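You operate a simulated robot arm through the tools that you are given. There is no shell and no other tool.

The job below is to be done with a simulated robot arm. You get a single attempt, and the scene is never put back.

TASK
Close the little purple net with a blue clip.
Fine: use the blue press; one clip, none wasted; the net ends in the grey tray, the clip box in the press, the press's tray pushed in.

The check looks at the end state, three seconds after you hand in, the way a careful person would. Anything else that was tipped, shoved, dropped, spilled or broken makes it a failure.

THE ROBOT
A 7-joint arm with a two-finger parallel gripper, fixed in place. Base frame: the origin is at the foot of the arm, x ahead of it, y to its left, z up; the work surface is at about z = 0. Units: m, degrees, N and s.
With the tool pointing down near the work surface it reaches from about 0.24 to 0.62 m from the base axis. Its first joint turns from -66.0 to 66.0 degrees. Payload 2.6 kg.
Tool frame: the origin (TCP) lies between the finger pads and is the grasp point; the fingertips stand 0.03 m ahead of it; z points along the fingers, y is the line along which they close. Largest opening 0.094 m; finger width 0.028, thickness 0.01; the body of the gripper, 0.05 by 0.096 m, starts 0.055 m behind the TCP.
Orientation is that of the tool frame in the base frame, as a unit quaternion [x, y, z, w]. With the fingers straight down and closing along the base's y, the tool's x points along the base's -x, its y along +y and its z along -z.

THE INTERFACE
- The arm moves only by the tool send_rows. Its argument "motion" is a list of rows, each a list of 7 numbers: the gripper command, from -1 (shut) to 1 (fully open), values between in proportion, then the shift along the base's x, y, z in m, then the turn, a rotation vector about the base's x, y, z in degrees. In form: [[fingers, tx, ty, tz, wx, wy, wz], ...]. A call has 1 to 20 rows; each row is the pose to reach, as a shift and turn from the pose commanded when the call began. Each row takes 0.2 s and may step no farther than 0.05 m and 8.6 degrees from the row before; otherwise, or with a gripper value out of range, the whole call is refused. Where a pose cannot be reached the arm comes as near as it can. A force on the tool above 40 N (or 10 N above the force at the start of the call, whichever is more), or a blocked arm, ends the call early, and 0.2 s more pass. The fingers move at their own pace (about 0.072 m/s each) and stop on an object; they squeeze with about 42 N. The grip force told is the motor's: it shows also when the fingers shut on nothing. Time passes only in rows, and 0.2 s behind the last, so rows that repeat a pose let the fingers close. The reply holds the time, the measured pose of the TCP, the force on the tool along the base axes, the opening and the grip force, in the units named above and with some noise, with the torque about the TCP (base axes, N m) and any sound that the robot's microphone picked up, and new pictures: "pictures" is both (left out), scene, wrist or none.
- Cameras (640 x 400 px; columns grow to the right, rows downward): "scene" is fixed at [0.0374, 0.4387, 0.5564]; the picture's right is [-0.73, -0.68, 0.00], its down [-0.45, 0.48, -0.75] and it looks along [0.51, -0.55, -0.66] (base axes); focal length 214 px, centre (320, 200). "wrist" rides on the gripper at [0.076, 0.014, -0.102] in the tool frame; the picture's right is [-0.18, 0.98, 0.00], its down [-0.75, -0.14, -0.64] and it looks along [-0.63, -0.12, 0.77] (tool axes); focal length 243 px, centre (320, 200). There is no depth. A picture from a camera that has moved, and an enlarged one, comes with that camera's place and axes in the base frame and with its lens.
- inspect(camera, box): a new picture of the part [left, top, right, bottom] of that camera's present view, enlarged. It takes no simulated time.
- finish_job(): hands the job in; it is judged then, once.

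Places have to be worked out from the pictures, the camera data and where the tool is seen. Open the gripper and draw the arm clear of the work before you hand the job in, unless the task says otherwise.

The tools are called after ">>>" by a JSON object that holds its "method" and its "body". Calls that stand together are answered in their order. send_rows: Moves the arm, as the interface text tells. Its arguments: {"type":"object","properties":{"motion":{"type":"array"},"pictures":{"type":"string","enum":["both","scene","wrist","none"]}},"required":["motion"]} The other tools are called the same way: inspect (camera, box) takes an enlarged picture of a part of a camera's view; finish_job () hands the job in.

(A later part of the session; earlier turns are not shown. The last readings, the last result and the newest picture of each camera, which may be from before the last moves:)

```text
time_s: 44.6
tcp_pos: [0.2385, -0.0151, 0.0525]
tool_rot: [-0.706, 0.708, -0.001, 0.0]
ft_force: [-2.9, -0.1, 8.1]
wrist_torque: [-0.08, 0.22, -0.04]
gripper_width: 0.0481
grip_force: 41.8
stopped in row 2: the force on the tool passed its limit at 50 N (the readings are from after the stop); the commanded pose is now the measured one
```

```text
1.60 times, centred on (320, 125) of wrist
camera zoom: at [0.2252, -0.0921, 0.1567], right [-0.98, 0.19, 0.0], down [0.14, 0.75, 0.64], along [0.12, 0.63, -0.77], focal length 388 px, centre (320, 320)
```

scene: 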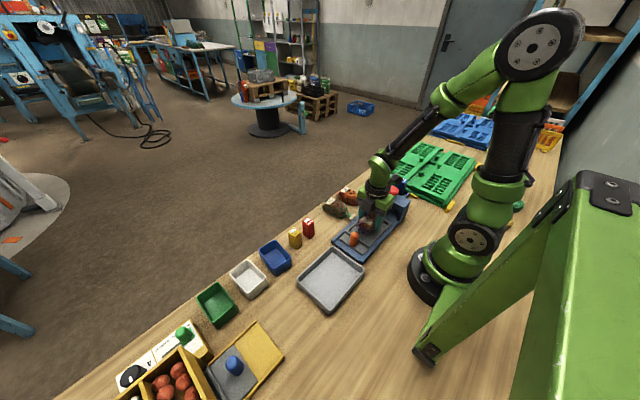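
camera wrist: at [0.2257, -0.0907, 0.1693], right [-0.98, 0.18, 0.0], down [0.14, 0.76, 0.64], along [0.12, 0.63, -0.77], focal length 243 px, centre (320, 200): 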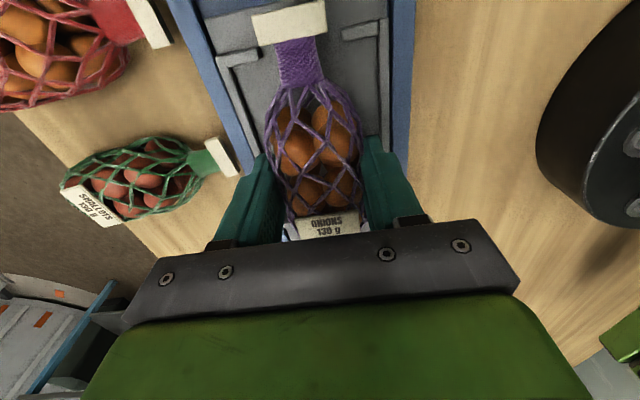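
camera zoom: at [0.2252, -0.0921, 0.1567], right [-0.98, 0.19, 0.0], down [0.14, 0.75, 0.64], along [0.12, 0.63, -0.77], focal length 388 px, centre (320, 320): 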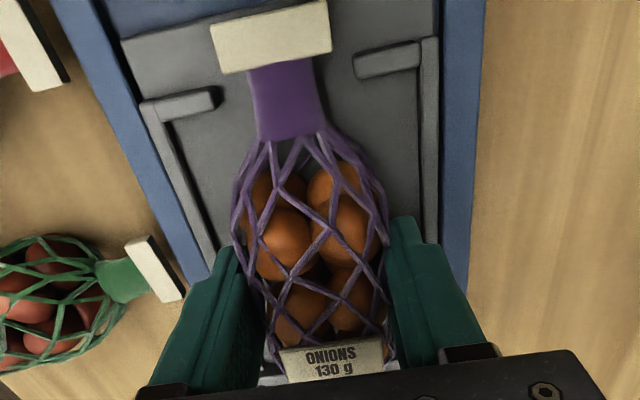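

The net lies in the recess with its neck between the lugs (neck y −0.081…−0.063, lugs ≈ −0.075) and the tag flush with the carrier front. I'll open slightly to release it and rise straight up.

>>> {"method": "send_rows", "body": {"motion": [[0.1, 0, 0, 0, 0, 0, 0], [0.2, 0, 0, 0, 0, 0, 0], [0.2, 0, 0, 0.001, 0, 0, 0], [0.2, 0, 0, 0.01, 0, 0, 0], [0.2, 0, 0, 0.03, 0, 0, 0], [0.2, 0, 0, 0.06, 0, 0, 0], [0.2, 0, 0, 0.1, 0, 0, 0], [0.2, 0, 0, 0.13, 0, 0, 0]]}}

>>> {"method": "inspect", "body": {"camera": "wrist", "box": [200, 0, 440, 150]}}

>>> {"method": "inspect", "body": {"camera": "scene", "box": [330, 170, 430, 260]}}

```text
time_s: 46.4
tcp_pos: [0.2394, -0.0157, 0.1856]
tool_rot: [0.707, -0.707, 0.0, 0.0]
ft_force: [0.0, -0.2, 0.0]
wrist_torque: [0.0, 0.04, 0.03]
gripper_width: 0.0563
grip_force: 0.1
camera wrist: at [0.2247, -0.091, 0.2882], right [-0.98, 0.18, 0.0], down [0.14, 0.75, 0.64], along [0.12, 0.63, -0.77], focal length 243 px, centre (320, 200)
```

scene: 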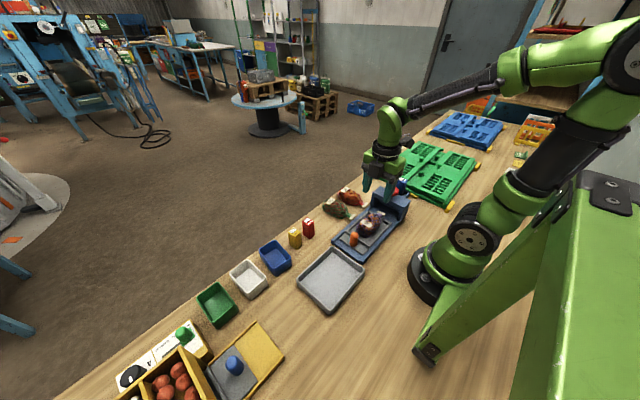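
wrist: 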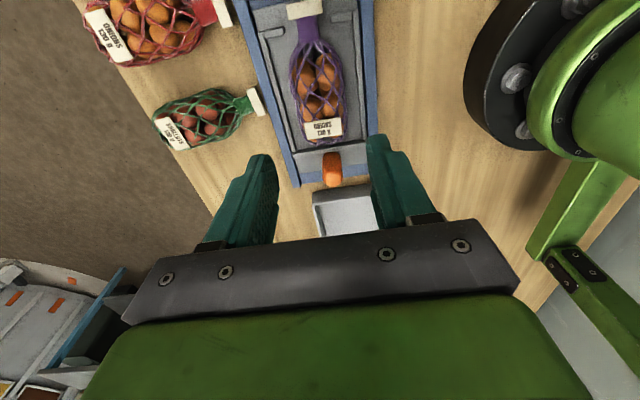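

```text
2.67 times, centred on (320, 75) of wrist
camera zoom: at [0.2247, -0.091, 0.2882], right [-0.98, 0.18, 0.0], down [0.14, 0.75, 0.64], along [0.12, 0.63, -0.77], focal length 647 px, centre (320, 533)
```

zoom: 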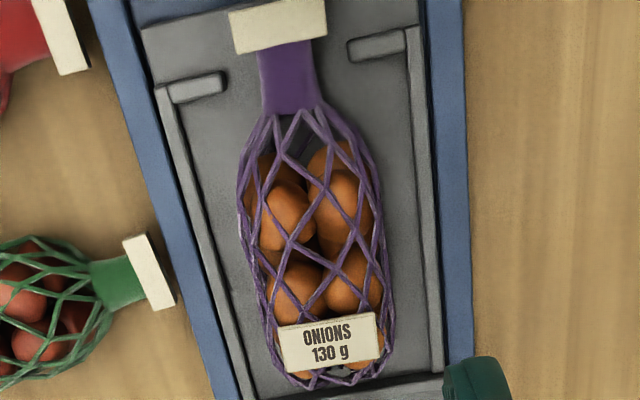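

```text
4.44 times, centred on (380, 215) of scene
camera zoom: at [0.0374, 0.4387, 0.5564], right [-0.73, -0.68, 0.0], down [-0.45, 0.48, -0.75], along [0.51, -0.55, -0.66], focal length 953 px, centre (53, 133)
```

zoom: 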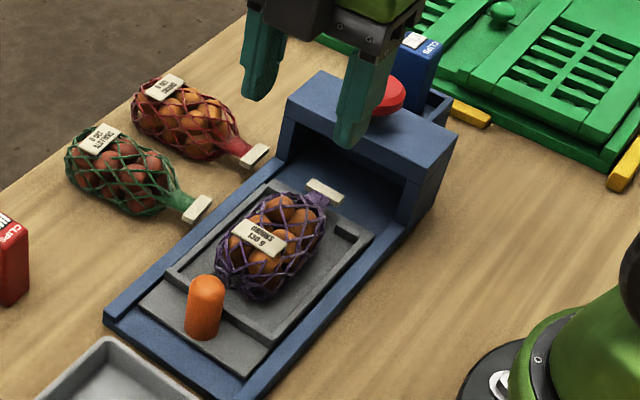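

The net is well seated: neck between the lugs, tag at the front, body in the recess. Now I'll go to the knob (keeping this yaw, fingers closing along x) and grip it.

>>> {"method": "send_rows", "body": {"motion": [[0.1, 0, 0.04, 0, 0, 0, 0], [0.06, -0.001, 0.08, -0.01, 0, 0, 0], [0.06, -0.001, 0.086, -0.05, 0, 0, 0], [0.06, -0.001, 0.086, -0.09, 0, 0, 0], [0.06, -0.001, 0.086, -0.117, 0, 0, 0], [0.06, -0.001, 0.086, -0.117, 0, 0, 0]]}}

>>> {"method": "inspect", "body": {"camera": "scene", "box": [330, 190, 410, 270]}}

```text
time_s: 47.8
tcp_pos: [0.2382, 0.07, 0.0648]
tool_rot: [-0.706, 0.708, 0.0, -0.001]
ft_force: [0.5, 0.0, 0.0]
wrist_torque: [-0.03, -0.02, -0.03]
gripper_width: 0.05
grip_force: 0.1
camera wrist: at [0.2243, -0.0064, 0.1678], right [-0.98, 0.18, 0.0], down [0.14, 0.75, 0.64], along [0.12, 0.63, -0.77], focal length 243 px, centre (320, 200)
```

scene: 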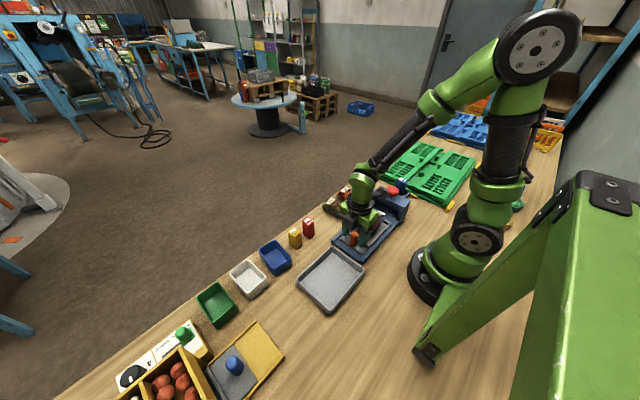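
wrist: 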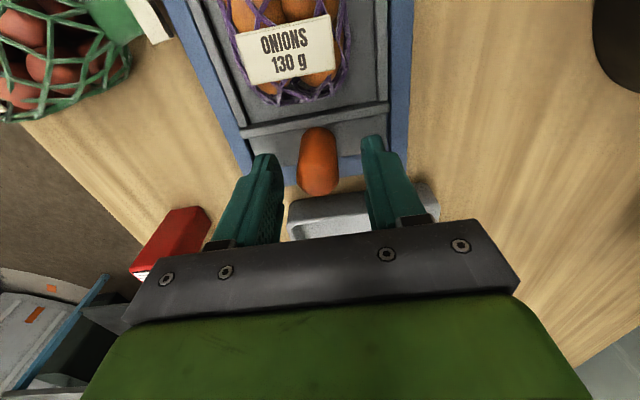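

```text
5.00 times, centred on (370, 230) of scene
camera zoom: at [0.0374, 0.4387, 0.5564], right [-0.73, -0.68, 0.0], down [-0.45, 0.48, -0.75], along [0.51, -0.55, -0.66], focal length 1072 px, centre (70, 50)
```

zoom: 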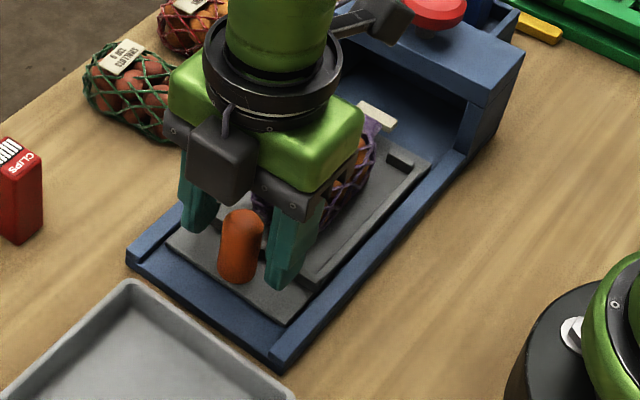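

The knob is centred between the fingers. I'll close on it and slide the carrier in slowly.

>>> {"method": "send_rows", "body": {"motion": [[-0.6, 0, 0, 0, 0, 0, 0], [-0.6, 0, 0, 0, 0, 0, 0], [-0.6, 0, 0, 0, 0, 0, 0], [-0.6, 0, -0.006, 0, 0, 0, 0], [-0.6, 0, -0.012, 0, 0, 0, 0]], "pictures": "none"}}

```text
time_s: 49.0
tcp_pos: [0.2393, 0.0582, 0.0658]
tool_rot: [0.707, -0.707, 0.001, 0.0]
ft_force: [22.2, 0.4, -29.7]
wrist_torque: [0.02, 0.39, 0.01]
gripper_width: 0.0234
grip_force: 45.2
```

Gripped and sliding; there's side load (x +22 N, z −30 N), so I'll ease 1 mm toward +x and 1 mm down, then continue.

>>> {"method": "send_rows", "body": {"motion": [[-0.6, 0.001, 0, -0.001, 0, 0, 0], [-0.6, 0.001, -0.006, -0.001, 0, 0, 0], [-0.6, 0.001, -0.012, -0.001, 0, 0, 0], [-0.6, 0.001, -0.018, -0.001, 0, 0, 0], [-0.6, 0.001, -0.024, -0.001, 0, 0, 0]]}}

>>> {"method": "inspect", "body": {"camera": "scene", "box": [340, 170, 420, 250]}}

```text
time_s: 50.2
tcp_pos: [0.2403, 0.0344, 0.0663]
tool_rot: [-0.707, 0.707, -0.001, -0.001]
ft_force: [1.8, 0.6, 24.3]
wrist_torque: [0.67, 0.1, -0.02]
gripper_width: 0.0234
grip_force: 45.4
camera wrist: at [0.2252, -0.0416, 0.1688], right [-0.98, 0.19, 0.0], down [0.14, 0.75, 0.64], along [0.12, 0.63, -0.77], focal length 243 px, centre (320, 200)
```

scene: 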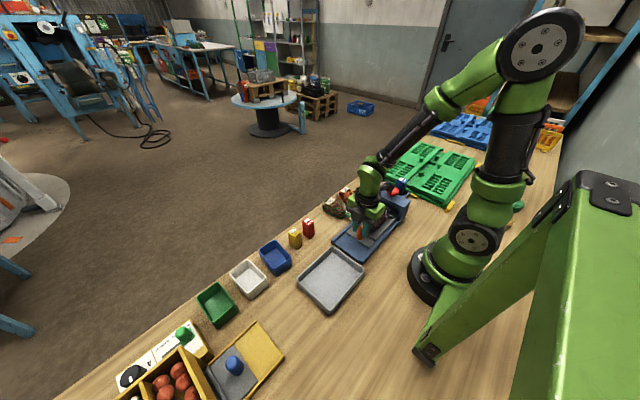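
wrist: 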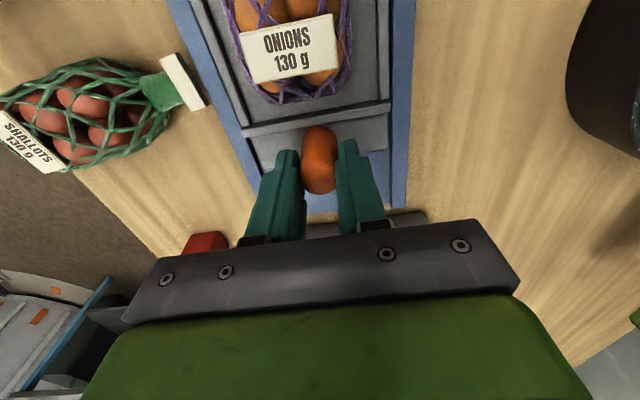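

```text
5.00 times, centred on (380, 210) of scene
camera zoom: at [0.0374, 0.4387, 0.5564], right [-0.73, -0.68, 0.0], down [-0.45, 0.48, -0.75], along [0.51, -0.55, -0.66], focal length 1072 px, centre (20, 150)
```

zoom: 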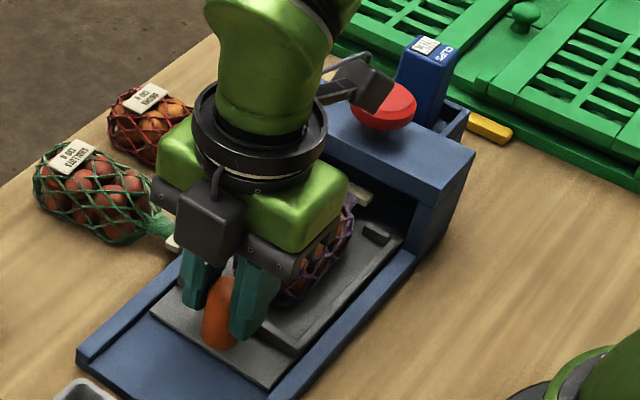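

Going well, and the net hasn't shifted. I'll ease up half a millimetre and push to the end of travel with small steps.

>>> {"method": "send_rows", "body": {"motion": [[-0.6, 0, 0, 0.0005, 0, 0, 0], [-0.6, 0, -0.006, 0.0005, 0, 0, 0], [-0.6, 0, -0.012, 0.0005, 0, 0, 0], [-0.6, 0, -0.018, 0.0005, 0, 0, 0], [-0.6, 0, -0.023, 0.0005, 0, 0, 0], [-0.6, 0, -0.026, 0.0005, 0, 0, 0], [-0.6, 0, -0.028, 0.0005, 0, 0, 0], [-0.6, 0, -0.029, 0.0005, 0, 0, 0]]}}

>>> {"method": "inspect", "body": {"camera": "scene", "box": [340, 170, 420, 250]}}

>>> {"method": "inspect", "body": {"camera": "wrist", "box": [200, 0, 440, 150]}}

```text
time_s: 52.0
tcp_pos: [0.2396, 0.0077, 0.0667]
tool_rot: [0.708, -0.706, 0.0, -0.001]
ft_force: [14.8, 29.2, 2.5]
wrist_torque: [0.49, 0.9, -0.07]
gripper_width: 0.0234
grip_force: 45.2
camera wrist: at [0.2255, -0.0697, 0.1691], right [-0.98, 0.18, 0.0], down [0.14, 0.75, 0.64], along [0.12, 0.63, -0.77], focal length 243 px, centre (320, 200)
```

scene: 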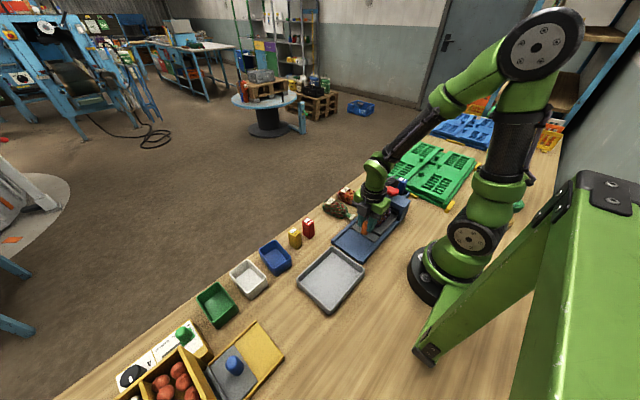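
wrist: 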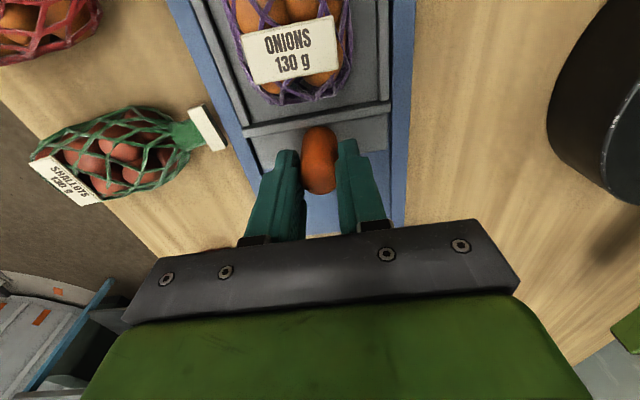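

```text
5.00 times, centred on (380, 210) of scene
camera zoom: at [0.0374, 0.4387, 0.5564], right [-0.73, -0.68, 0.0], down [-0.45, 0.48, -0.75], along [0.51, -0.55, -0.66], focal length 1072 px, centre (20, 150)
```

zoom: 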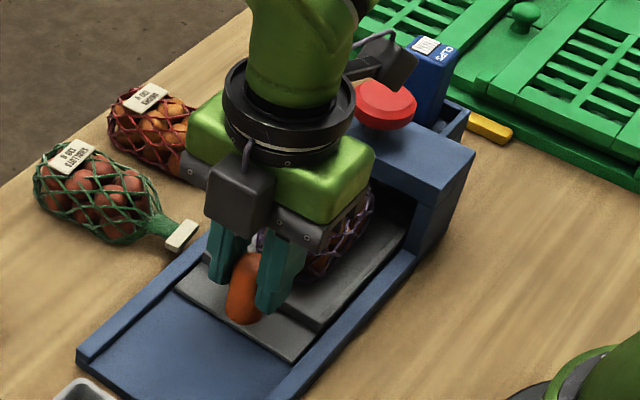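

```text
2.67 times, centred on (320, 75) of wrist
camera zoom: at [0.2255, -0.0697, 0.1691], right [-0.98, 0.18, 0.0], down [0.14, 0.75, 0.64], along [0.12, 0.63, -0.77], focal length 647 px, centre (320, 533)
```

zoom: 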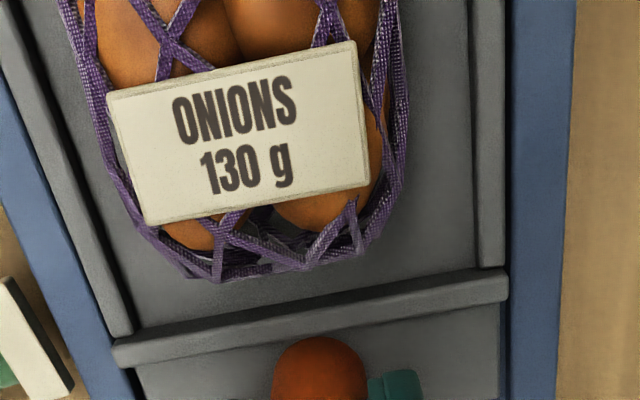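

The carrier is at its stop (29 N reaction, knob at the same y as before). I'll release the knob, lift, close the gripper and move above the red button.

>>> {"method": "send_rows", "body": {"motion": [[-0.1, 0, 0.001, 0, 0, 0, 0], [0.1, 0, 0.001, 0, 0, 0, 0], [0.1, 0, 0.001, 0.03, 0, 0, 0], [0.1, 0, 0.001, 0.07, 0, 0, 0], [-0.5, 0, 0, 0.11, 0, 0, 0], [-1, 0, -0.04, 0.115, 0, 0, 0], [-1, 0, -0.08, 0.115, 0, 0, 0], [-1, 0, -0.12, 0.115, 0, 0, 0], [-1, 0, -0.143, 0.115, 0, 0, 0], [-1, 0, -0.143, 0.115, 0, 0, 0]]}}

>>> {"method": "inspect", "body": {"camera": "scene", "box": [340, 150, 440, 250]}}

>>> {"method": "inspect", "body": {"camera": "wrist", "box": [200, 50, 440, 250]}}

```text
time_s: 54.2
tcp_pos: [0.2399, -0.1397, 0.1788]
tool_rot: [-0.707, 0.708, -0.001, -0.001]
ft_force: [-0.2, 0.1, -0.7]
wrist_torque: [0.05, 0.01, -0.02]
gripper_width: 0.0
grip_force: 32.7
camera wrist: at [0.2249, -0.2153, 0.2823], right [-0.98, 0.18, 0.0], down [0.14, 0.75, 0.64], along [0.12, 0.63, -0.77], focal length 243 px, centre (320, 200)
```

scene: 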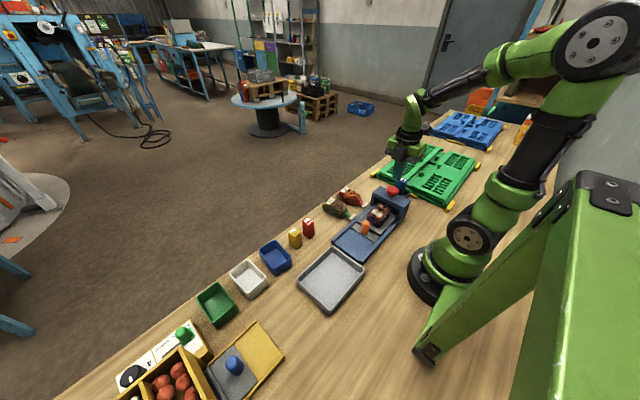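
wrist: 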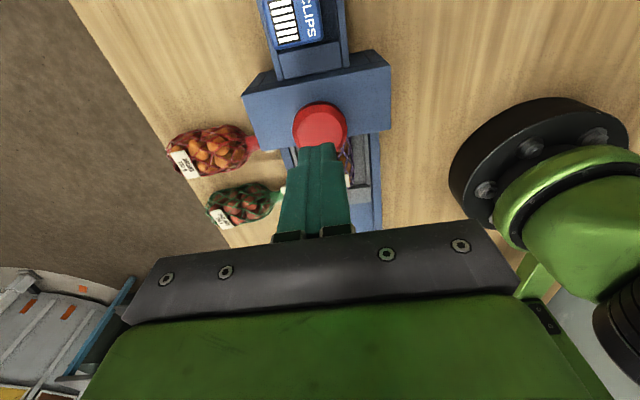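

```text
4.00 times, centred on (390, 200) of scene
camera zoom: at [0.0374, 0.4387, 0.5564], right [-0.73, -0.68, 0.0], down [-0.45, 0.48, -0.75], along [0.51, -0.55, -0.66], focal length 858 px, centre (40, 200)
```

zoom: 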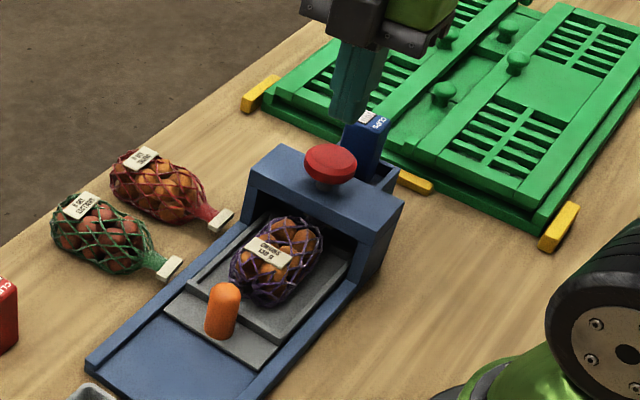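

```text
2.00 times, centred on (320, 150) of wrist
camera zoom: at [0.2249, -0.2153, 0.2823], right [-0.98, 0.18, 0.0], down [0.14, 0.75, 0.64], along [0.12, 0.63, -0.77], focal length 485 px, centre (320, 300)
```

zoom: 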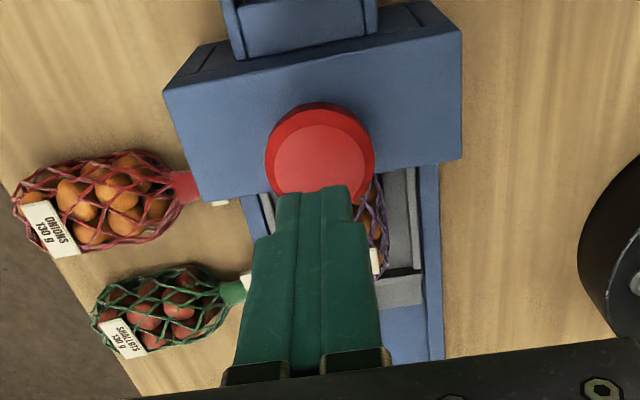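

The closed fingertips are centred over the button and the carrier is still fully in. I'll press down steadily in one stroke until it bottoms out.

>>> {"method": "send_rows", "body": {"motion": [[-1, 0, -0.001, -0.02, 0, 0, 0], [-1, 0, -0.001, -0.032, 0, 0, 0], [-1, 0, -0.001, -0.036, 0, 0, 0], [-1, 0, -0.001, -0.039, 0, 0, 0], [-1, 0, -0.001, -0.042, 0, 0, 0], [-1, 0, -0.001, -0.045, 0, 0, 0], [-1, 0, -0.001, -0.048, 0, 0, 0], [-1, 0, -0.001, -0.051, 0, 0, 0], [-1, 0, -0.001, -0.054, 0, 0, 0], [-1, 0, -0.001, -0.057, 0, 0, 0], [-1, 0, -0.001, -0.06, 0, 0, 0]]}}

>>> {"method": "inspect", "body": {"camera": "scene", "box": [340, 150, 440, 250]}}

```text
time_s: 56.5
tcp_pos: [0.2423, -0.1389, 0.1255]
tool_rot: [-0.705, 0.709, -0.001, 0.002]
ft_force: [-8.5, 4.2, 21.9]
wrist_torque: [0.13, 0.26, 0.07]
gripper_width: 0.0001
grip_force: 33.2
heard: click
stopped in row 11: the force on the tool passed its limit at 48 N (the readings are from after the stop); the commanded pose is now the measured one
camera wrist: at [0.2255, -0.2151, 0.2284], right [-0.98, 0.19, 0.0], down [0.14, 0.75, 0.64], along [0.12, 0.63, -0.77], focal length 243 px, centre (320, 200)
```

scene: 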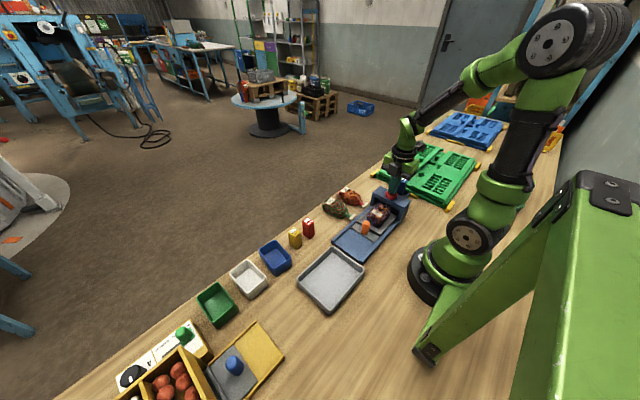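
wrist: 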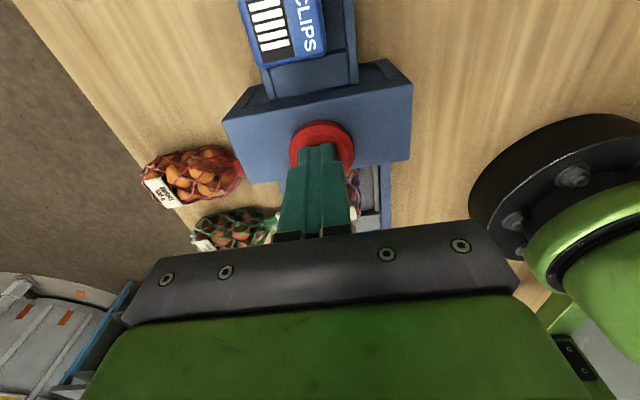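

```text
4.00 times, centred on (390, 200) of scene
camera zoom: at [0.0374, 0.4387, 0.5563], right [-0.73, -0.68, 0.0], down [-0.45, 0.48, -0.75], along [0.51, -0.55, -0.66], focal length 858 px, centre (40, 200)
```

zoom: 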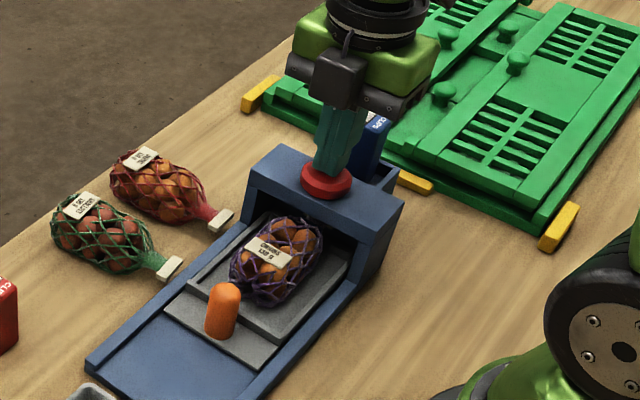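

A single click was heard and the button is bottomed. I'll lift straight off and check.

>>> {"method": "send_rows", "body": {"motion": [[-1, 0, 0, 0.01, 0, 0, 0], [-1, 0, 0, 0.03, 0, 0, 0], [-1, -0.002, 0, 0.055, 0, 0, 0], [-1, -0.002, 0, 0.055, 0, 0, 0]]}}

>>> {"method": "inspect", "body": {"camera": "scene", "box": [340, 150, 440, 250]}}

```text
time_s: 57.5
tcp_pos: [0.2399, -0.1386, 0.1805]
tool_rot: [-0.706, 0.708, -0.001, 0.0]
ft_force: [0.1, -0.7, -0.8]
wrist_torque: [-0.01, 0.01, -0.04]
gripper_width: 0.0
grip_force: 33.2
camera wrist: at [0.224, -0.2158, 0.283], right [-0.98, 0.19, 0.0], down [0.14, 0.75, 0.64], along [0.12, 0.63, -0.77], focal length 243 px, centre (320, 200)
```

scene: 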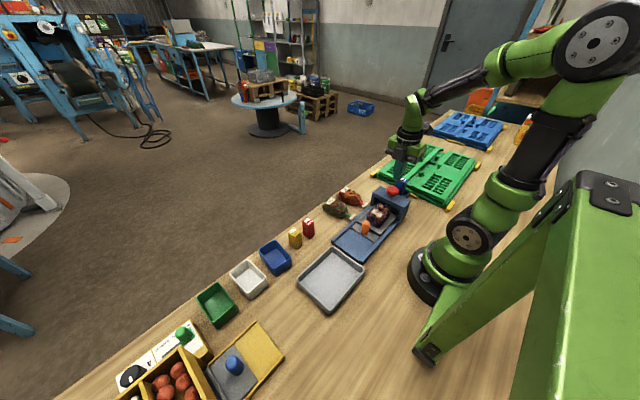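
wrist: 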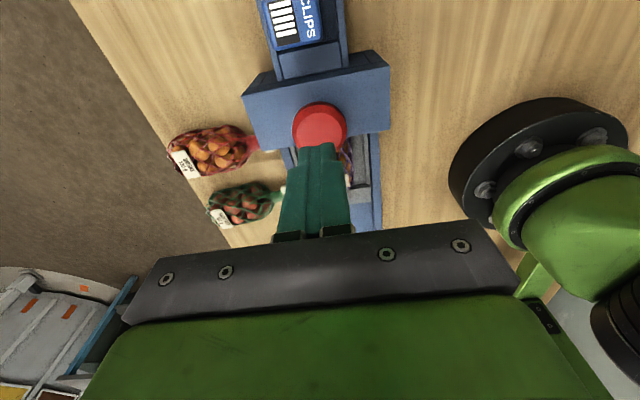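

```text
4.00 times, centred on (390, 200) of scene
camera zoom: at [0.0374, 0.4387, 0.5564], right [-0.73, -0.68, 0.0], down [-0.45, 0.48, -0.75], along [0.51, -0.55, -0.66], focal length 858 px, centre (40, 200)
```

zoom: 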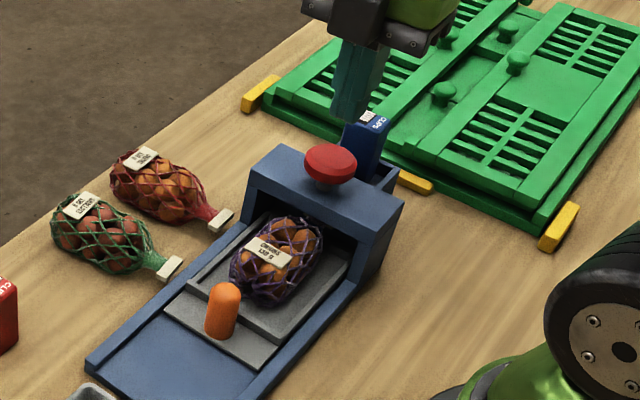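

Button has sprung back up. Now I'll return to the knob, open to 50 mm, descend over it and grip.

>>> {"method": "send_rows", "body": {"motion": [[-0.5, 0, 0.04, 0.005, 0, 0, 0], [0.06, -0.0005, 0.08, 0.005, 0, 0, 0], [0.06, -0.0005, 0.12, 0, 0, 0, 0], [0.06, -0.0005, 0.1455, -0.03, 0, 0, 0], [0.06, -0.0005, 0.1455, -0.07, 0, 0, 0], [0.06, -0.0005, 0.1455, -0.1, 0, 0, 0], [0.06, -0.0005, 0.1455, -0.1137, 0, 0, 0], [0.06, -0.0005, 0.1455, -0.1137, 0, 0, 0], [-0.6, -0.0005, 0.1455, -0.1137, 0, 0, 0], [-0.6, -0.0005, 0.1455, -0.1137, 0, 0, 0], [-0.6, -0.0005, 0.1455, -0.1137, 0, 0, 0]]}}

>>> {"method": "inspect", "body": {"camera": "scene", "box": [340, 170, 420, 250]}}

```text
time_s: 59.9
tcp_pos: [0.2413, 0.0064, 0.0672]
tool_rot: [0.707, -0.707, 0.003, -0.001]
ft_force: [21.0, 1.8, -17.3]
wrist_torque: [0.33, 0.68, 0.0]
gripper_width: 0.0233
grip_force: 44.8
camera wrist: at [0.2246, -0.0698, 0.1696], right [-0.98, 0.18, -0.01], down [0.14, 0.75, 0.64], along [0.12, 0.63, -0.77], focal length 243 px, centre (320, 200)
```

scene: 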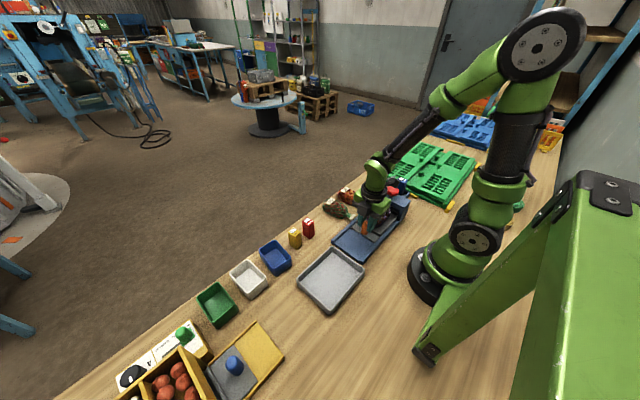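
wrist: 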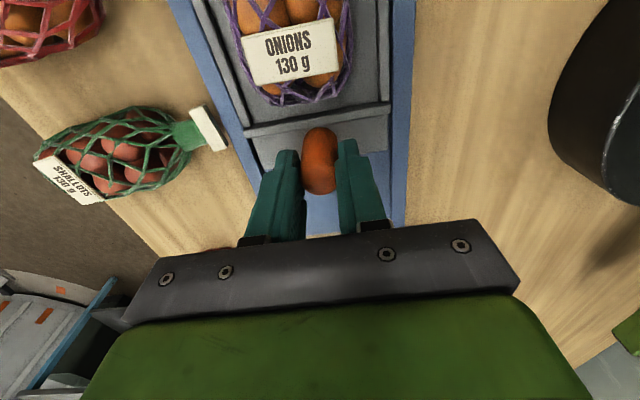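

```text
5.00 times, centred on (380, 210) of scene
camera zoom: at [0.0375, 0.4387, 0.5563], right [-0.73, -0.68, 0.0], down [-0.45, 0.48, -0.75], along [0.51, -0.55, -0.66], focal length 1072 px, centre (20, 150)
```

zoom: 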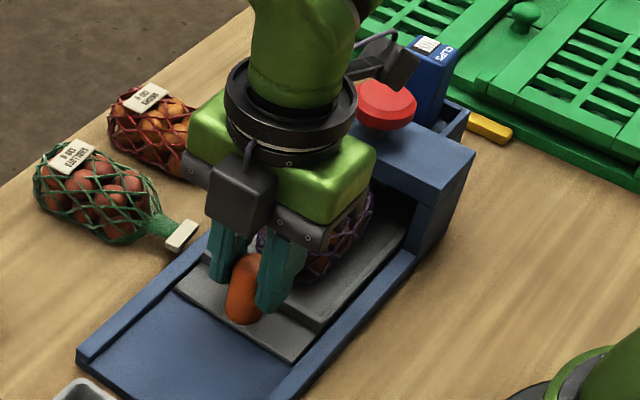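

Knob gripped. I'll relieve the side load (+1 mm x, −0.5 mm z) and pull the carrier back out in steady steps.

>>> {"method": "send_rows", "body": {"motion": [[-0.6, 0.001, 0, -0.0005, 0, 0, 0], [-0.6, 0.001, 0.008, -0.0005, 0, 0, 0], [-0.6, 0.001, 0.016, -0.0005, 0, 0, 0], [-0.6, 0.001, 0.024, -0.0005, 0, 0, 0], [-0.6, 0.001, 0.032, -0.0005, 0, 0, 0], [-0.6, 0.001, 0.04, -0.0005, 0, 0, 0], [-0.6, 0.001, 0.048, -0.0005, 0, 0, 0], [-0.6, 0.001, 0.056, -0.0005, 0, 0, 0], [-0.6, 0.001, 0.062, -0.0005, 0, 0, 0], [-0.6, 0.001, 0.0635, -0.0005, 0, 0, 0]]}}

>>> {"method": "inspect", "body": {"camera": "scene", "box": [340, 170, 420, 250]}}

```text
time_s: 62.1
tcp_pos: [0.2401, 0.0701, 0.0652]
tool_rot: [-0.706, 0.708, -0.001, 0.001]
ft_force: [17.3, -0.6, -3.6]
wrist_torque: [0.64, 0.18, -0.13]
gripper_width: 0.023
grip_force: 44.5
camera wrist: at [0.2249, -0.0065, 0.1692], right [-0.98, 0.19, 0.0], down [0.14, 0.75, 0.64], along [0.12, 0.63, -0.77], focal length 243 px, centre (320, 200)
```

scene: 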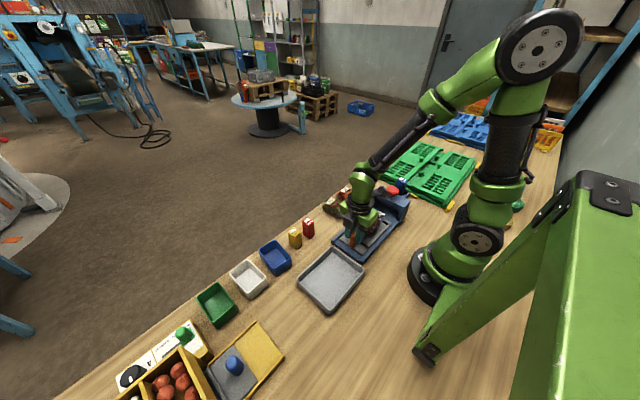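
wrist: 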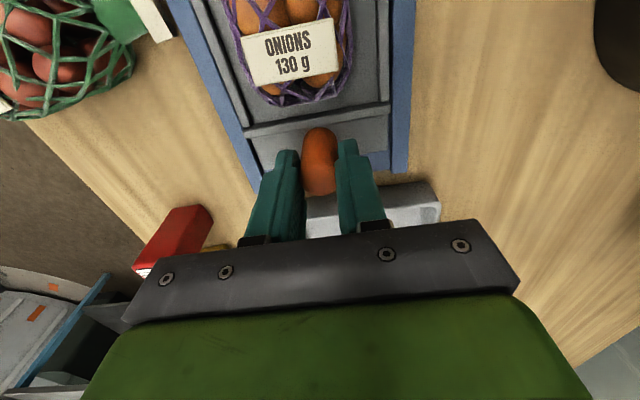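

```text
5.00 times, centred on (380, 210) of scene
camera zoom: at [0.0374, 0.4387, 0.5564], right [-0.73, -0.68, 0.0], down [-0.45, 0.48, -0.75], along [0.51, -0.55, -0.66], focal length 1072 px, centre (20, 150)
```

zoom: 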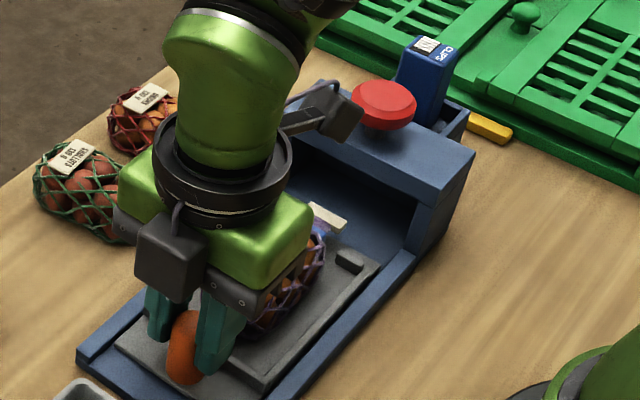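

The carrier is out and a bluish clip seems to be on the neck. I'll release the knob, lift, and look at the net from above.

>>> {"method": "send_rows", "body": {"motion": [[-0.1, 0, 0, 0, 0, 0, 0], [0.1, 0, 0, 0, 0, 0, 0], [0.1, 0, 0, 0.03, 0, 0, 0], [0.1, 0, 0, 0.07, 0, 0, 0], [0.2, 0, 0, 0.115, 0, 0, 0], [0.2, 0, -0.04, 0.12, 0, 0, 0], [0.2, 0, -0.08, 0.12, 0, 0, 0], [0.2, 0, -0.0855, 0.12, 0, 0, 0], [0.2, 0, -0.0855, 0.12, 0, 0, 0]]}}

>>> {"method": "inspect", "body": {"camera": "wrist", "box": [200, 0, 440, 150]}}

>>> {"method": "inspect", "body": {"camera": "wrist", "box": [270, 0, 350, 60]}}

>>> {"method": "inspect", "body": {"camera": "scene", "box": [350, 190, 410, 240]}}

```text
time_s: 64.1
tcp_pos: [0.2405, -0.0159, 0.1838]
tool_rot: [-0.707, 0.707, 0.0, 0.001]
ft_force: [0.6, 0.3, 0.3]
wrist_torque: [0.0, 0.02, 0.01]
gripper_width: 0.0566
grip_force: 0.1
camera wrist: at [0.2244, -0.0923, 0.2873], right [-0.98, 0.19, 0.0], down [0.14, 0.75, 0.64], along [0.12, 0.63, -0.77], focal length 243 px, centre (320, 200)
```

scene: 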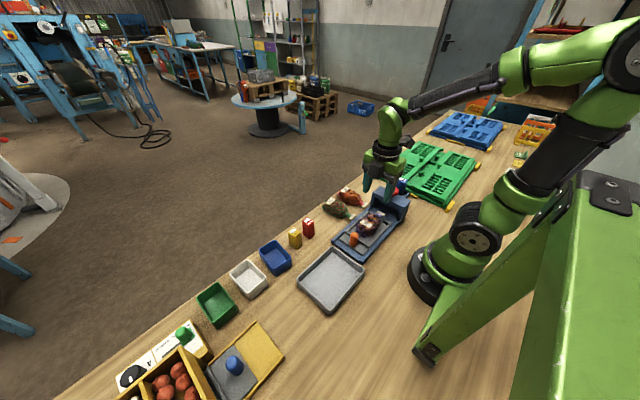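
wrist: 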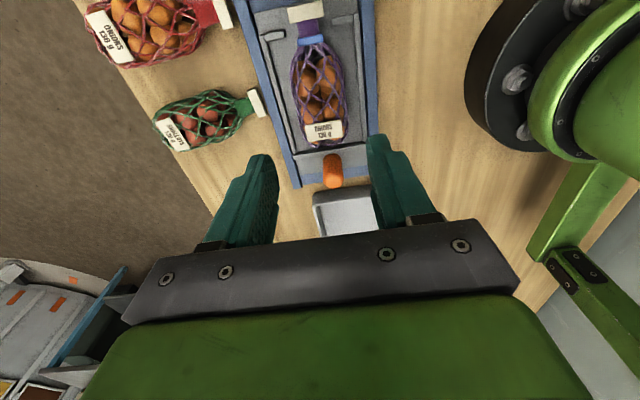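

```text
2.67 times, centred on (320, 75) of wrist
camera zoom: at [0.2244, -0.0923, 0.2873], right [-0.98, 0.19, 0.0], down [0.14, 0.75, 0.64], along [0.12, 0.63, -0.77], focal length 647 px, centre (320, 533)
```

zoom: 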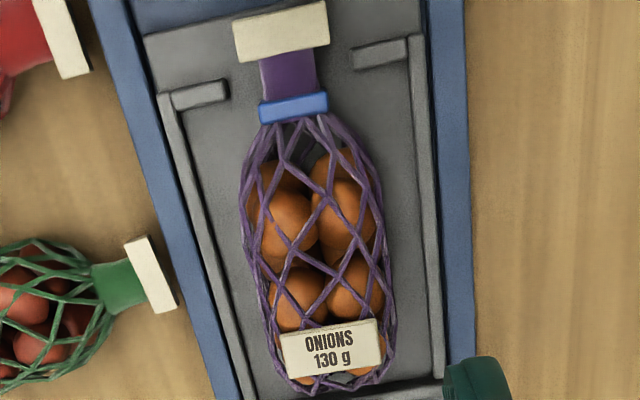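

```text
6.67 times, centred on (310, 30) of wrist
camera zoom: at [0.2244, -0.0923, 0.2873], right [-0.98, 0.19, 0.0], down [0.14, 0.75, 0.64], along [0.12, 0.63, -0.77], focal length 1618 px, centre (387, 1333)
```

zoom: 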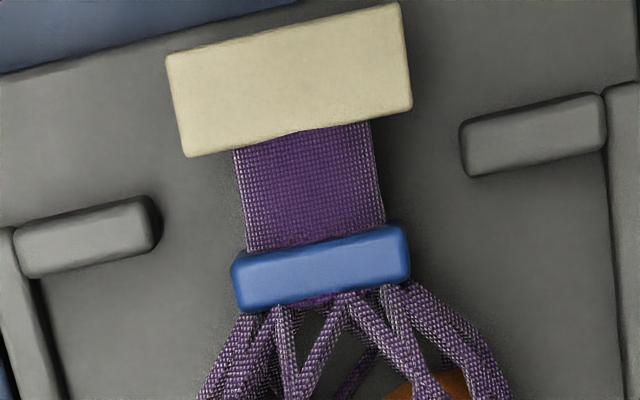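

```text
8.00 times, centred on (380, 215) of scene
camera zoom: at [0.0374, 0.4387, 0.5564], right [-0.73, -0.68, 0.0], down [-0.45, 0.48, -0.75], along [0.51, -0.55, -0.66], focal length 1716 px, centre (-160, 80)
```

zoom: 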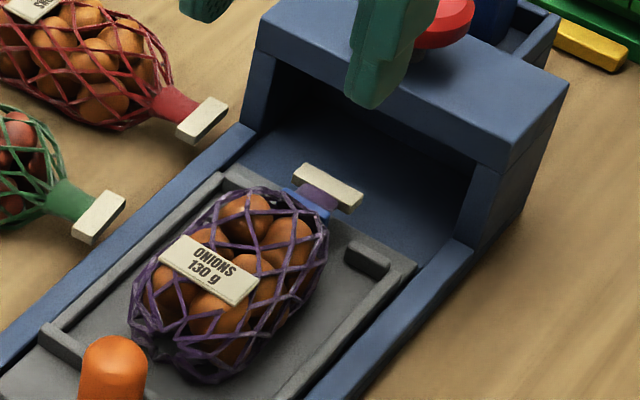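

A blue clip is now squarely on the purple net's neck. Next I'll pick the net up again: narrow the opening to 54 mm, descend to the same grip height, and grip.

>>> {"method": "send_rows", "body": {"motion": [[0.15, -0.001, 0, -0.04, 0, 0, 0], [0.15, -0.001, 0, -0.08, 0, 0, 0], [0.15, -0.001, 0, -0.11, 0, 0, 0], [0.15, -0.001, 0, -0.122, 0, 0, 0], [0.15, -0.001, 0, -0.127, 0, 0, 0], [0.15, -0.001, 0, -0.13, 0, 0, 0], [0.15, -0.001, 0, -0.131, 0, 0, 0]]}}

>>> {"method": "inspect", "body": {"camera": "wrist", "box": [180, 0, 460, 250]}}

>>> {"method": "inspect", "body": {"camera": "scene", "box": [340, 190, 410, 260]}}

```text
time_s: 65.7
tcp_pos: [0.2384, -0.0153, 0.0537]
tool_rot: [-0.707, 0.707, -0.001, 0.001]
ft_force: [-0.3, -0.6, 1.0]
wrist_torque: [0.0, -0.02, 0.03]
gripper_width: 0.0543
grip_force: 0.4
camera wrist: at [0.2228, -0.0912, 0.1577], right [-0.98, 0.19, 0.0], down [0.14, 0.75, 0.64], along [0.12, 0.63, -0.77], focal length 243 px, centre (320, 200)
```

scene: 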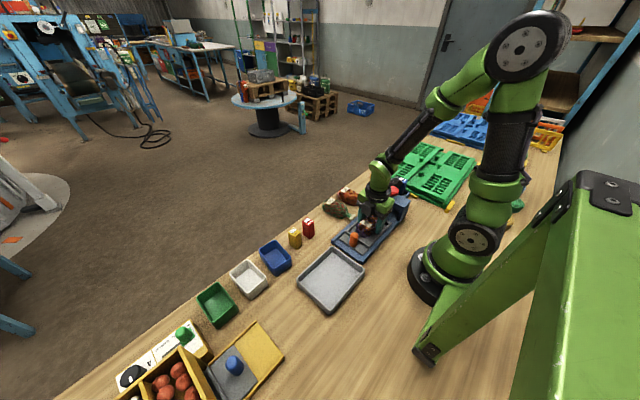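
wrist: 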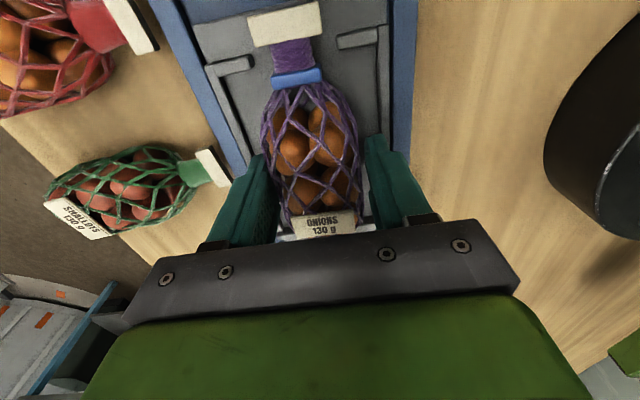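

```text
1.60 times, centred on (320, 125) of wrist
camera zoom: at [0.2228, -0.0912, 0.1577], right [-0.98, 0.19, 0.0], down [0.14, 0.75, 0.64], along [0.12, 0.63, -0.77], focal length 388 px, centre (320, 320)
```

zoom: 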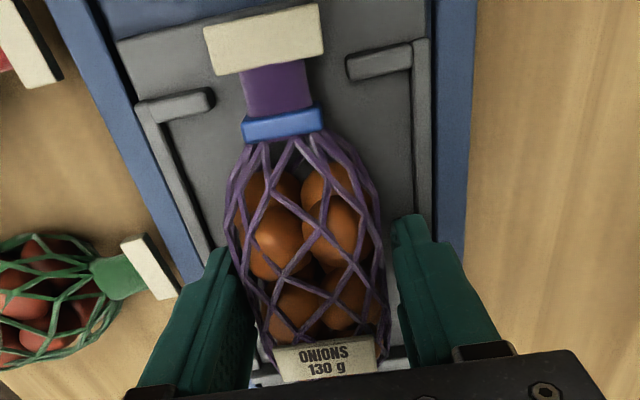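

```text
5.71 times, centred on (375, 225) of scene
camera zoom: at [0.0374, 0.4387, 0.5564], right [-0.73, -0.68, 0.0], down [-0.45, 0.48, -0.75], along [0.51, -0.55, -0.66], focal length 1226 px, centre (6, 57)
```

zoom: 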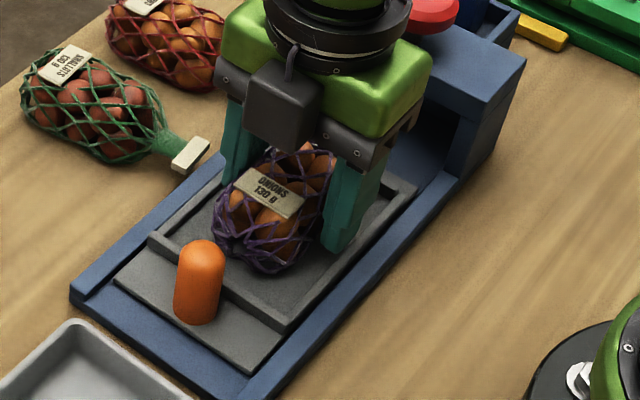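

Fingers straddle the net inside the carrier without contact. I'll go 1 mm lower, close, and lift a little to check the hold.

>>> {"method": "send_rows", "body": {"motion": [[0.15, 0, 0, -0.001, 0, 0, 0], [-0.1, 0, 0, -0.001, 0, 0, 0], [-0.5, 0, 0, -0.001, 0, 0, 0], [-0.5, 0, 0, -0.001, 0, 0, 0], [-0.5, 0, 0, 0.003, 0, 0, 0], [-0.5, 0, 0, 0.01, 0, 0, 0], [-0.5, 0, 0, 0.02, 0, 0, 0], [-0.5, 0, 0, 0.03, 0, 0, 0], [-0.5, 0, 0, 0.03, 0, 0, 0]]}}

>>> {"method": "inspect", "body": {"camera": "scene", "box": [340, 190, 410, 260]}}

```text
time_s: 67.7
tcp_pos: [0.2376, -0.0152, 0.0848]
tool_rot: [-0.707, 0.707, -0.001, 0.0]
ft_force: [0.6, 0.0, -1.6]
wrist_torque: [-0.02, -0.01, 0.02]
gripper_width: 0.048
grip_force: 41.9
camera wrist: at [0.2231, -0.092, 0.1874], right [-0.98, 0.19, 0.0], down [0.14, 0.75, 0.64], along [0.12, 0.63, -0.77], focal length 243 px, centre (320, 200)
```

scene: 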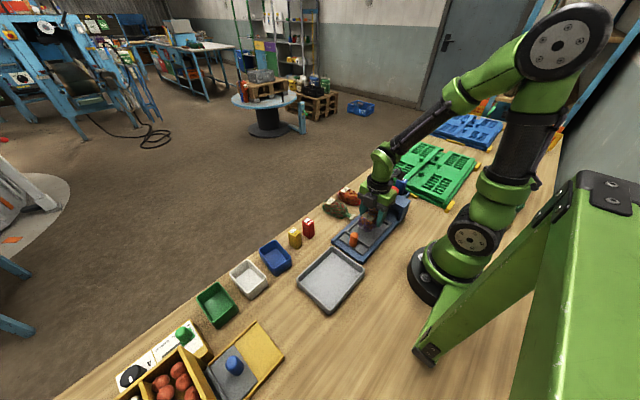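
wrist: 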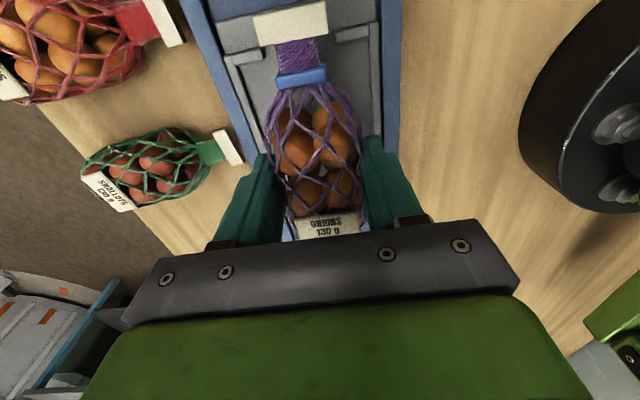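

```text
5.71 times, centred on (375, 225) of scene
camera zoom: at [0.0374, 0.4387, 0.5564], right [-0.73, -0.68, 0.0], down [-0.45, 0.48, -0.75], along [0.51, -0.55, -0.66], focal length 1226 px, centre (6, 57)
```

zoom: 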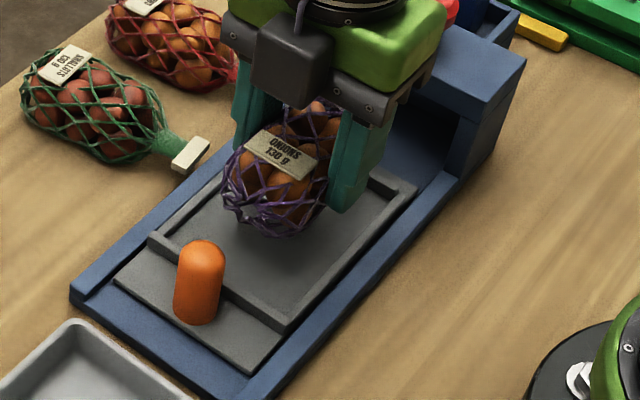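

The net is held and rises cleanly. The grey tray spans about x 0.157–0.276, y 0.122–0.27 (centre ≈ (0.216, 0.198)), long side along y, so this orientation fits. I'll lift and carry the net over it.

>>> {"method": "send_rows", "body": {"motion": [[-0.5, 0, 0, 0.03, 0, 0, 0], [-0.5, 0, 0, 0.07, 0, 0, 0], [-0.5, 0, 0, 0.1, 0, 0, 0], [-0.5, -0.003, 0.03, 0.105, 0, 0, 0], [-0.5, -0.006, 0.065, 0.105, 0, 0, 0], [-0.5, -0.009, 0.1, 0.105, 0, 0, 0], [-0.5, -0.012, 0.135, 0.105, 0, 0, 0], [-0.5, -0.015, 0.17, 0.105, 0, 0, 0], [-0.5, -0.018, 0.205, 0.105, 0, 0, 0], [-0.5, -0.021, 0.225, 0.105, 0, 0, 0], [-0.5, -0.021, 0.225, 0.105, 0, 0, 0]]}}

>>> {"method": "inspect", "body": {"camera": "wrist", "box": [160, 0, 480, 220]}}

>>> {"method": "inspect", "body": {"camera": "scene", "box": [260, 160, 420, 320]}}

```text
time_s: 70.1
tcp_pos: [0.2161, 0.2112, 0.189]
tool_rot: [-0.706, 0.708, -0.001, 0.001]
ft_force: [0.0, 0.2, -1.2]
wrist_torque: [0.0, 0.0, -0.01]
gripper_width: 0.0483
grip_force: 42.0
camera wrist: at [0.2013, 0.1338, 0.2918], right [-0.98, 0.19, 0.0], down [0.14, 0.75, 0.64], along [0.12, 0.63, -0.77], focal length 243 px, centre (320, 200)
```

scene: 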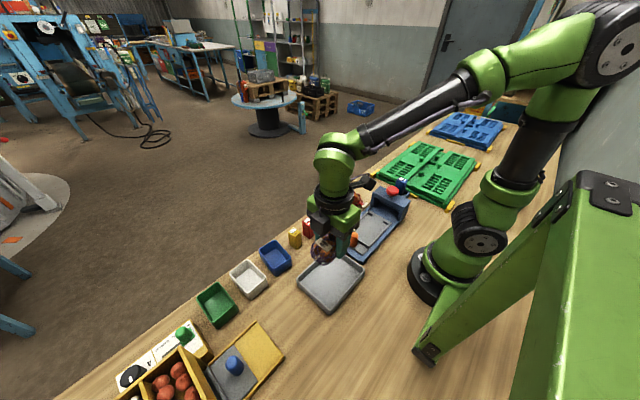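
wrist: 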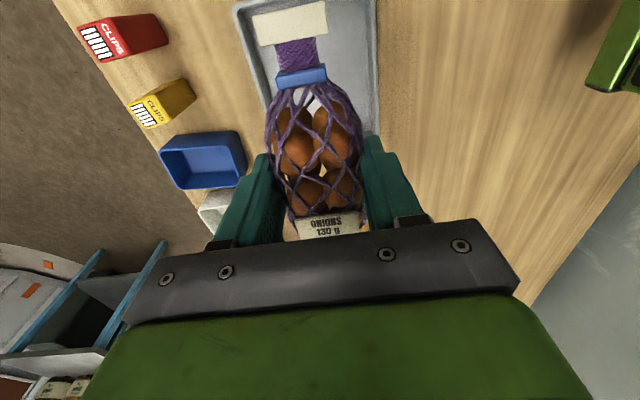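

```text
1.82 times, centred on (320, 110) of wrist
camera zoom: at [0.2013, 0.1338, 0.2918], right [-0.98, 0.19, 0.0], down [0.14, 0.75, 0.64], along [0.12, 0.63, -0.77], focal length 441 px, centre (320, 364)
```

zoom: 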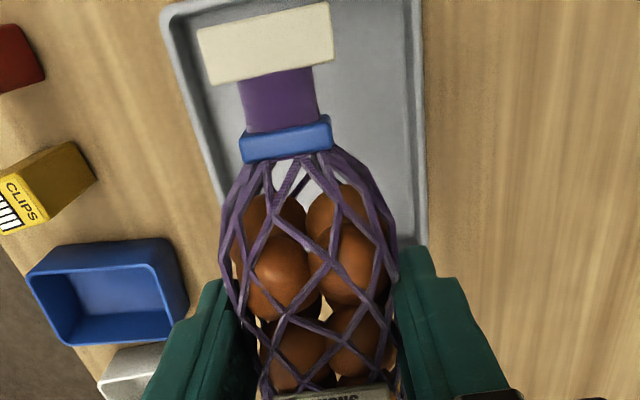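

```text
2.50 times, centred on (340, 240) of scene
camera zoom: at [0.0374, 0.4387, 0.5563], right [-0.73, -0.68, 0.0], down [-0.45, 0.48, -0.75], along [0.51, -0.55, -0.66], focal length 536 px, centre (270, 100)
```

zoom: 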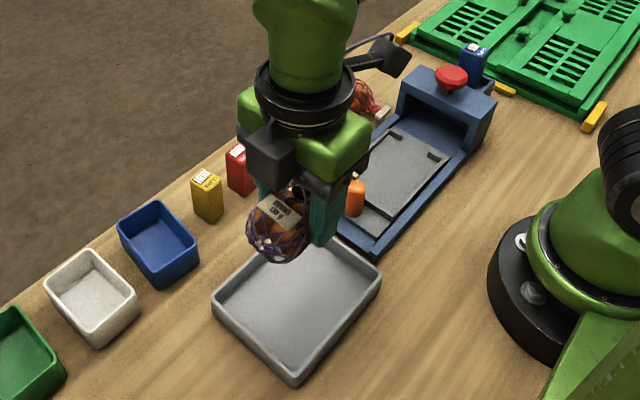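

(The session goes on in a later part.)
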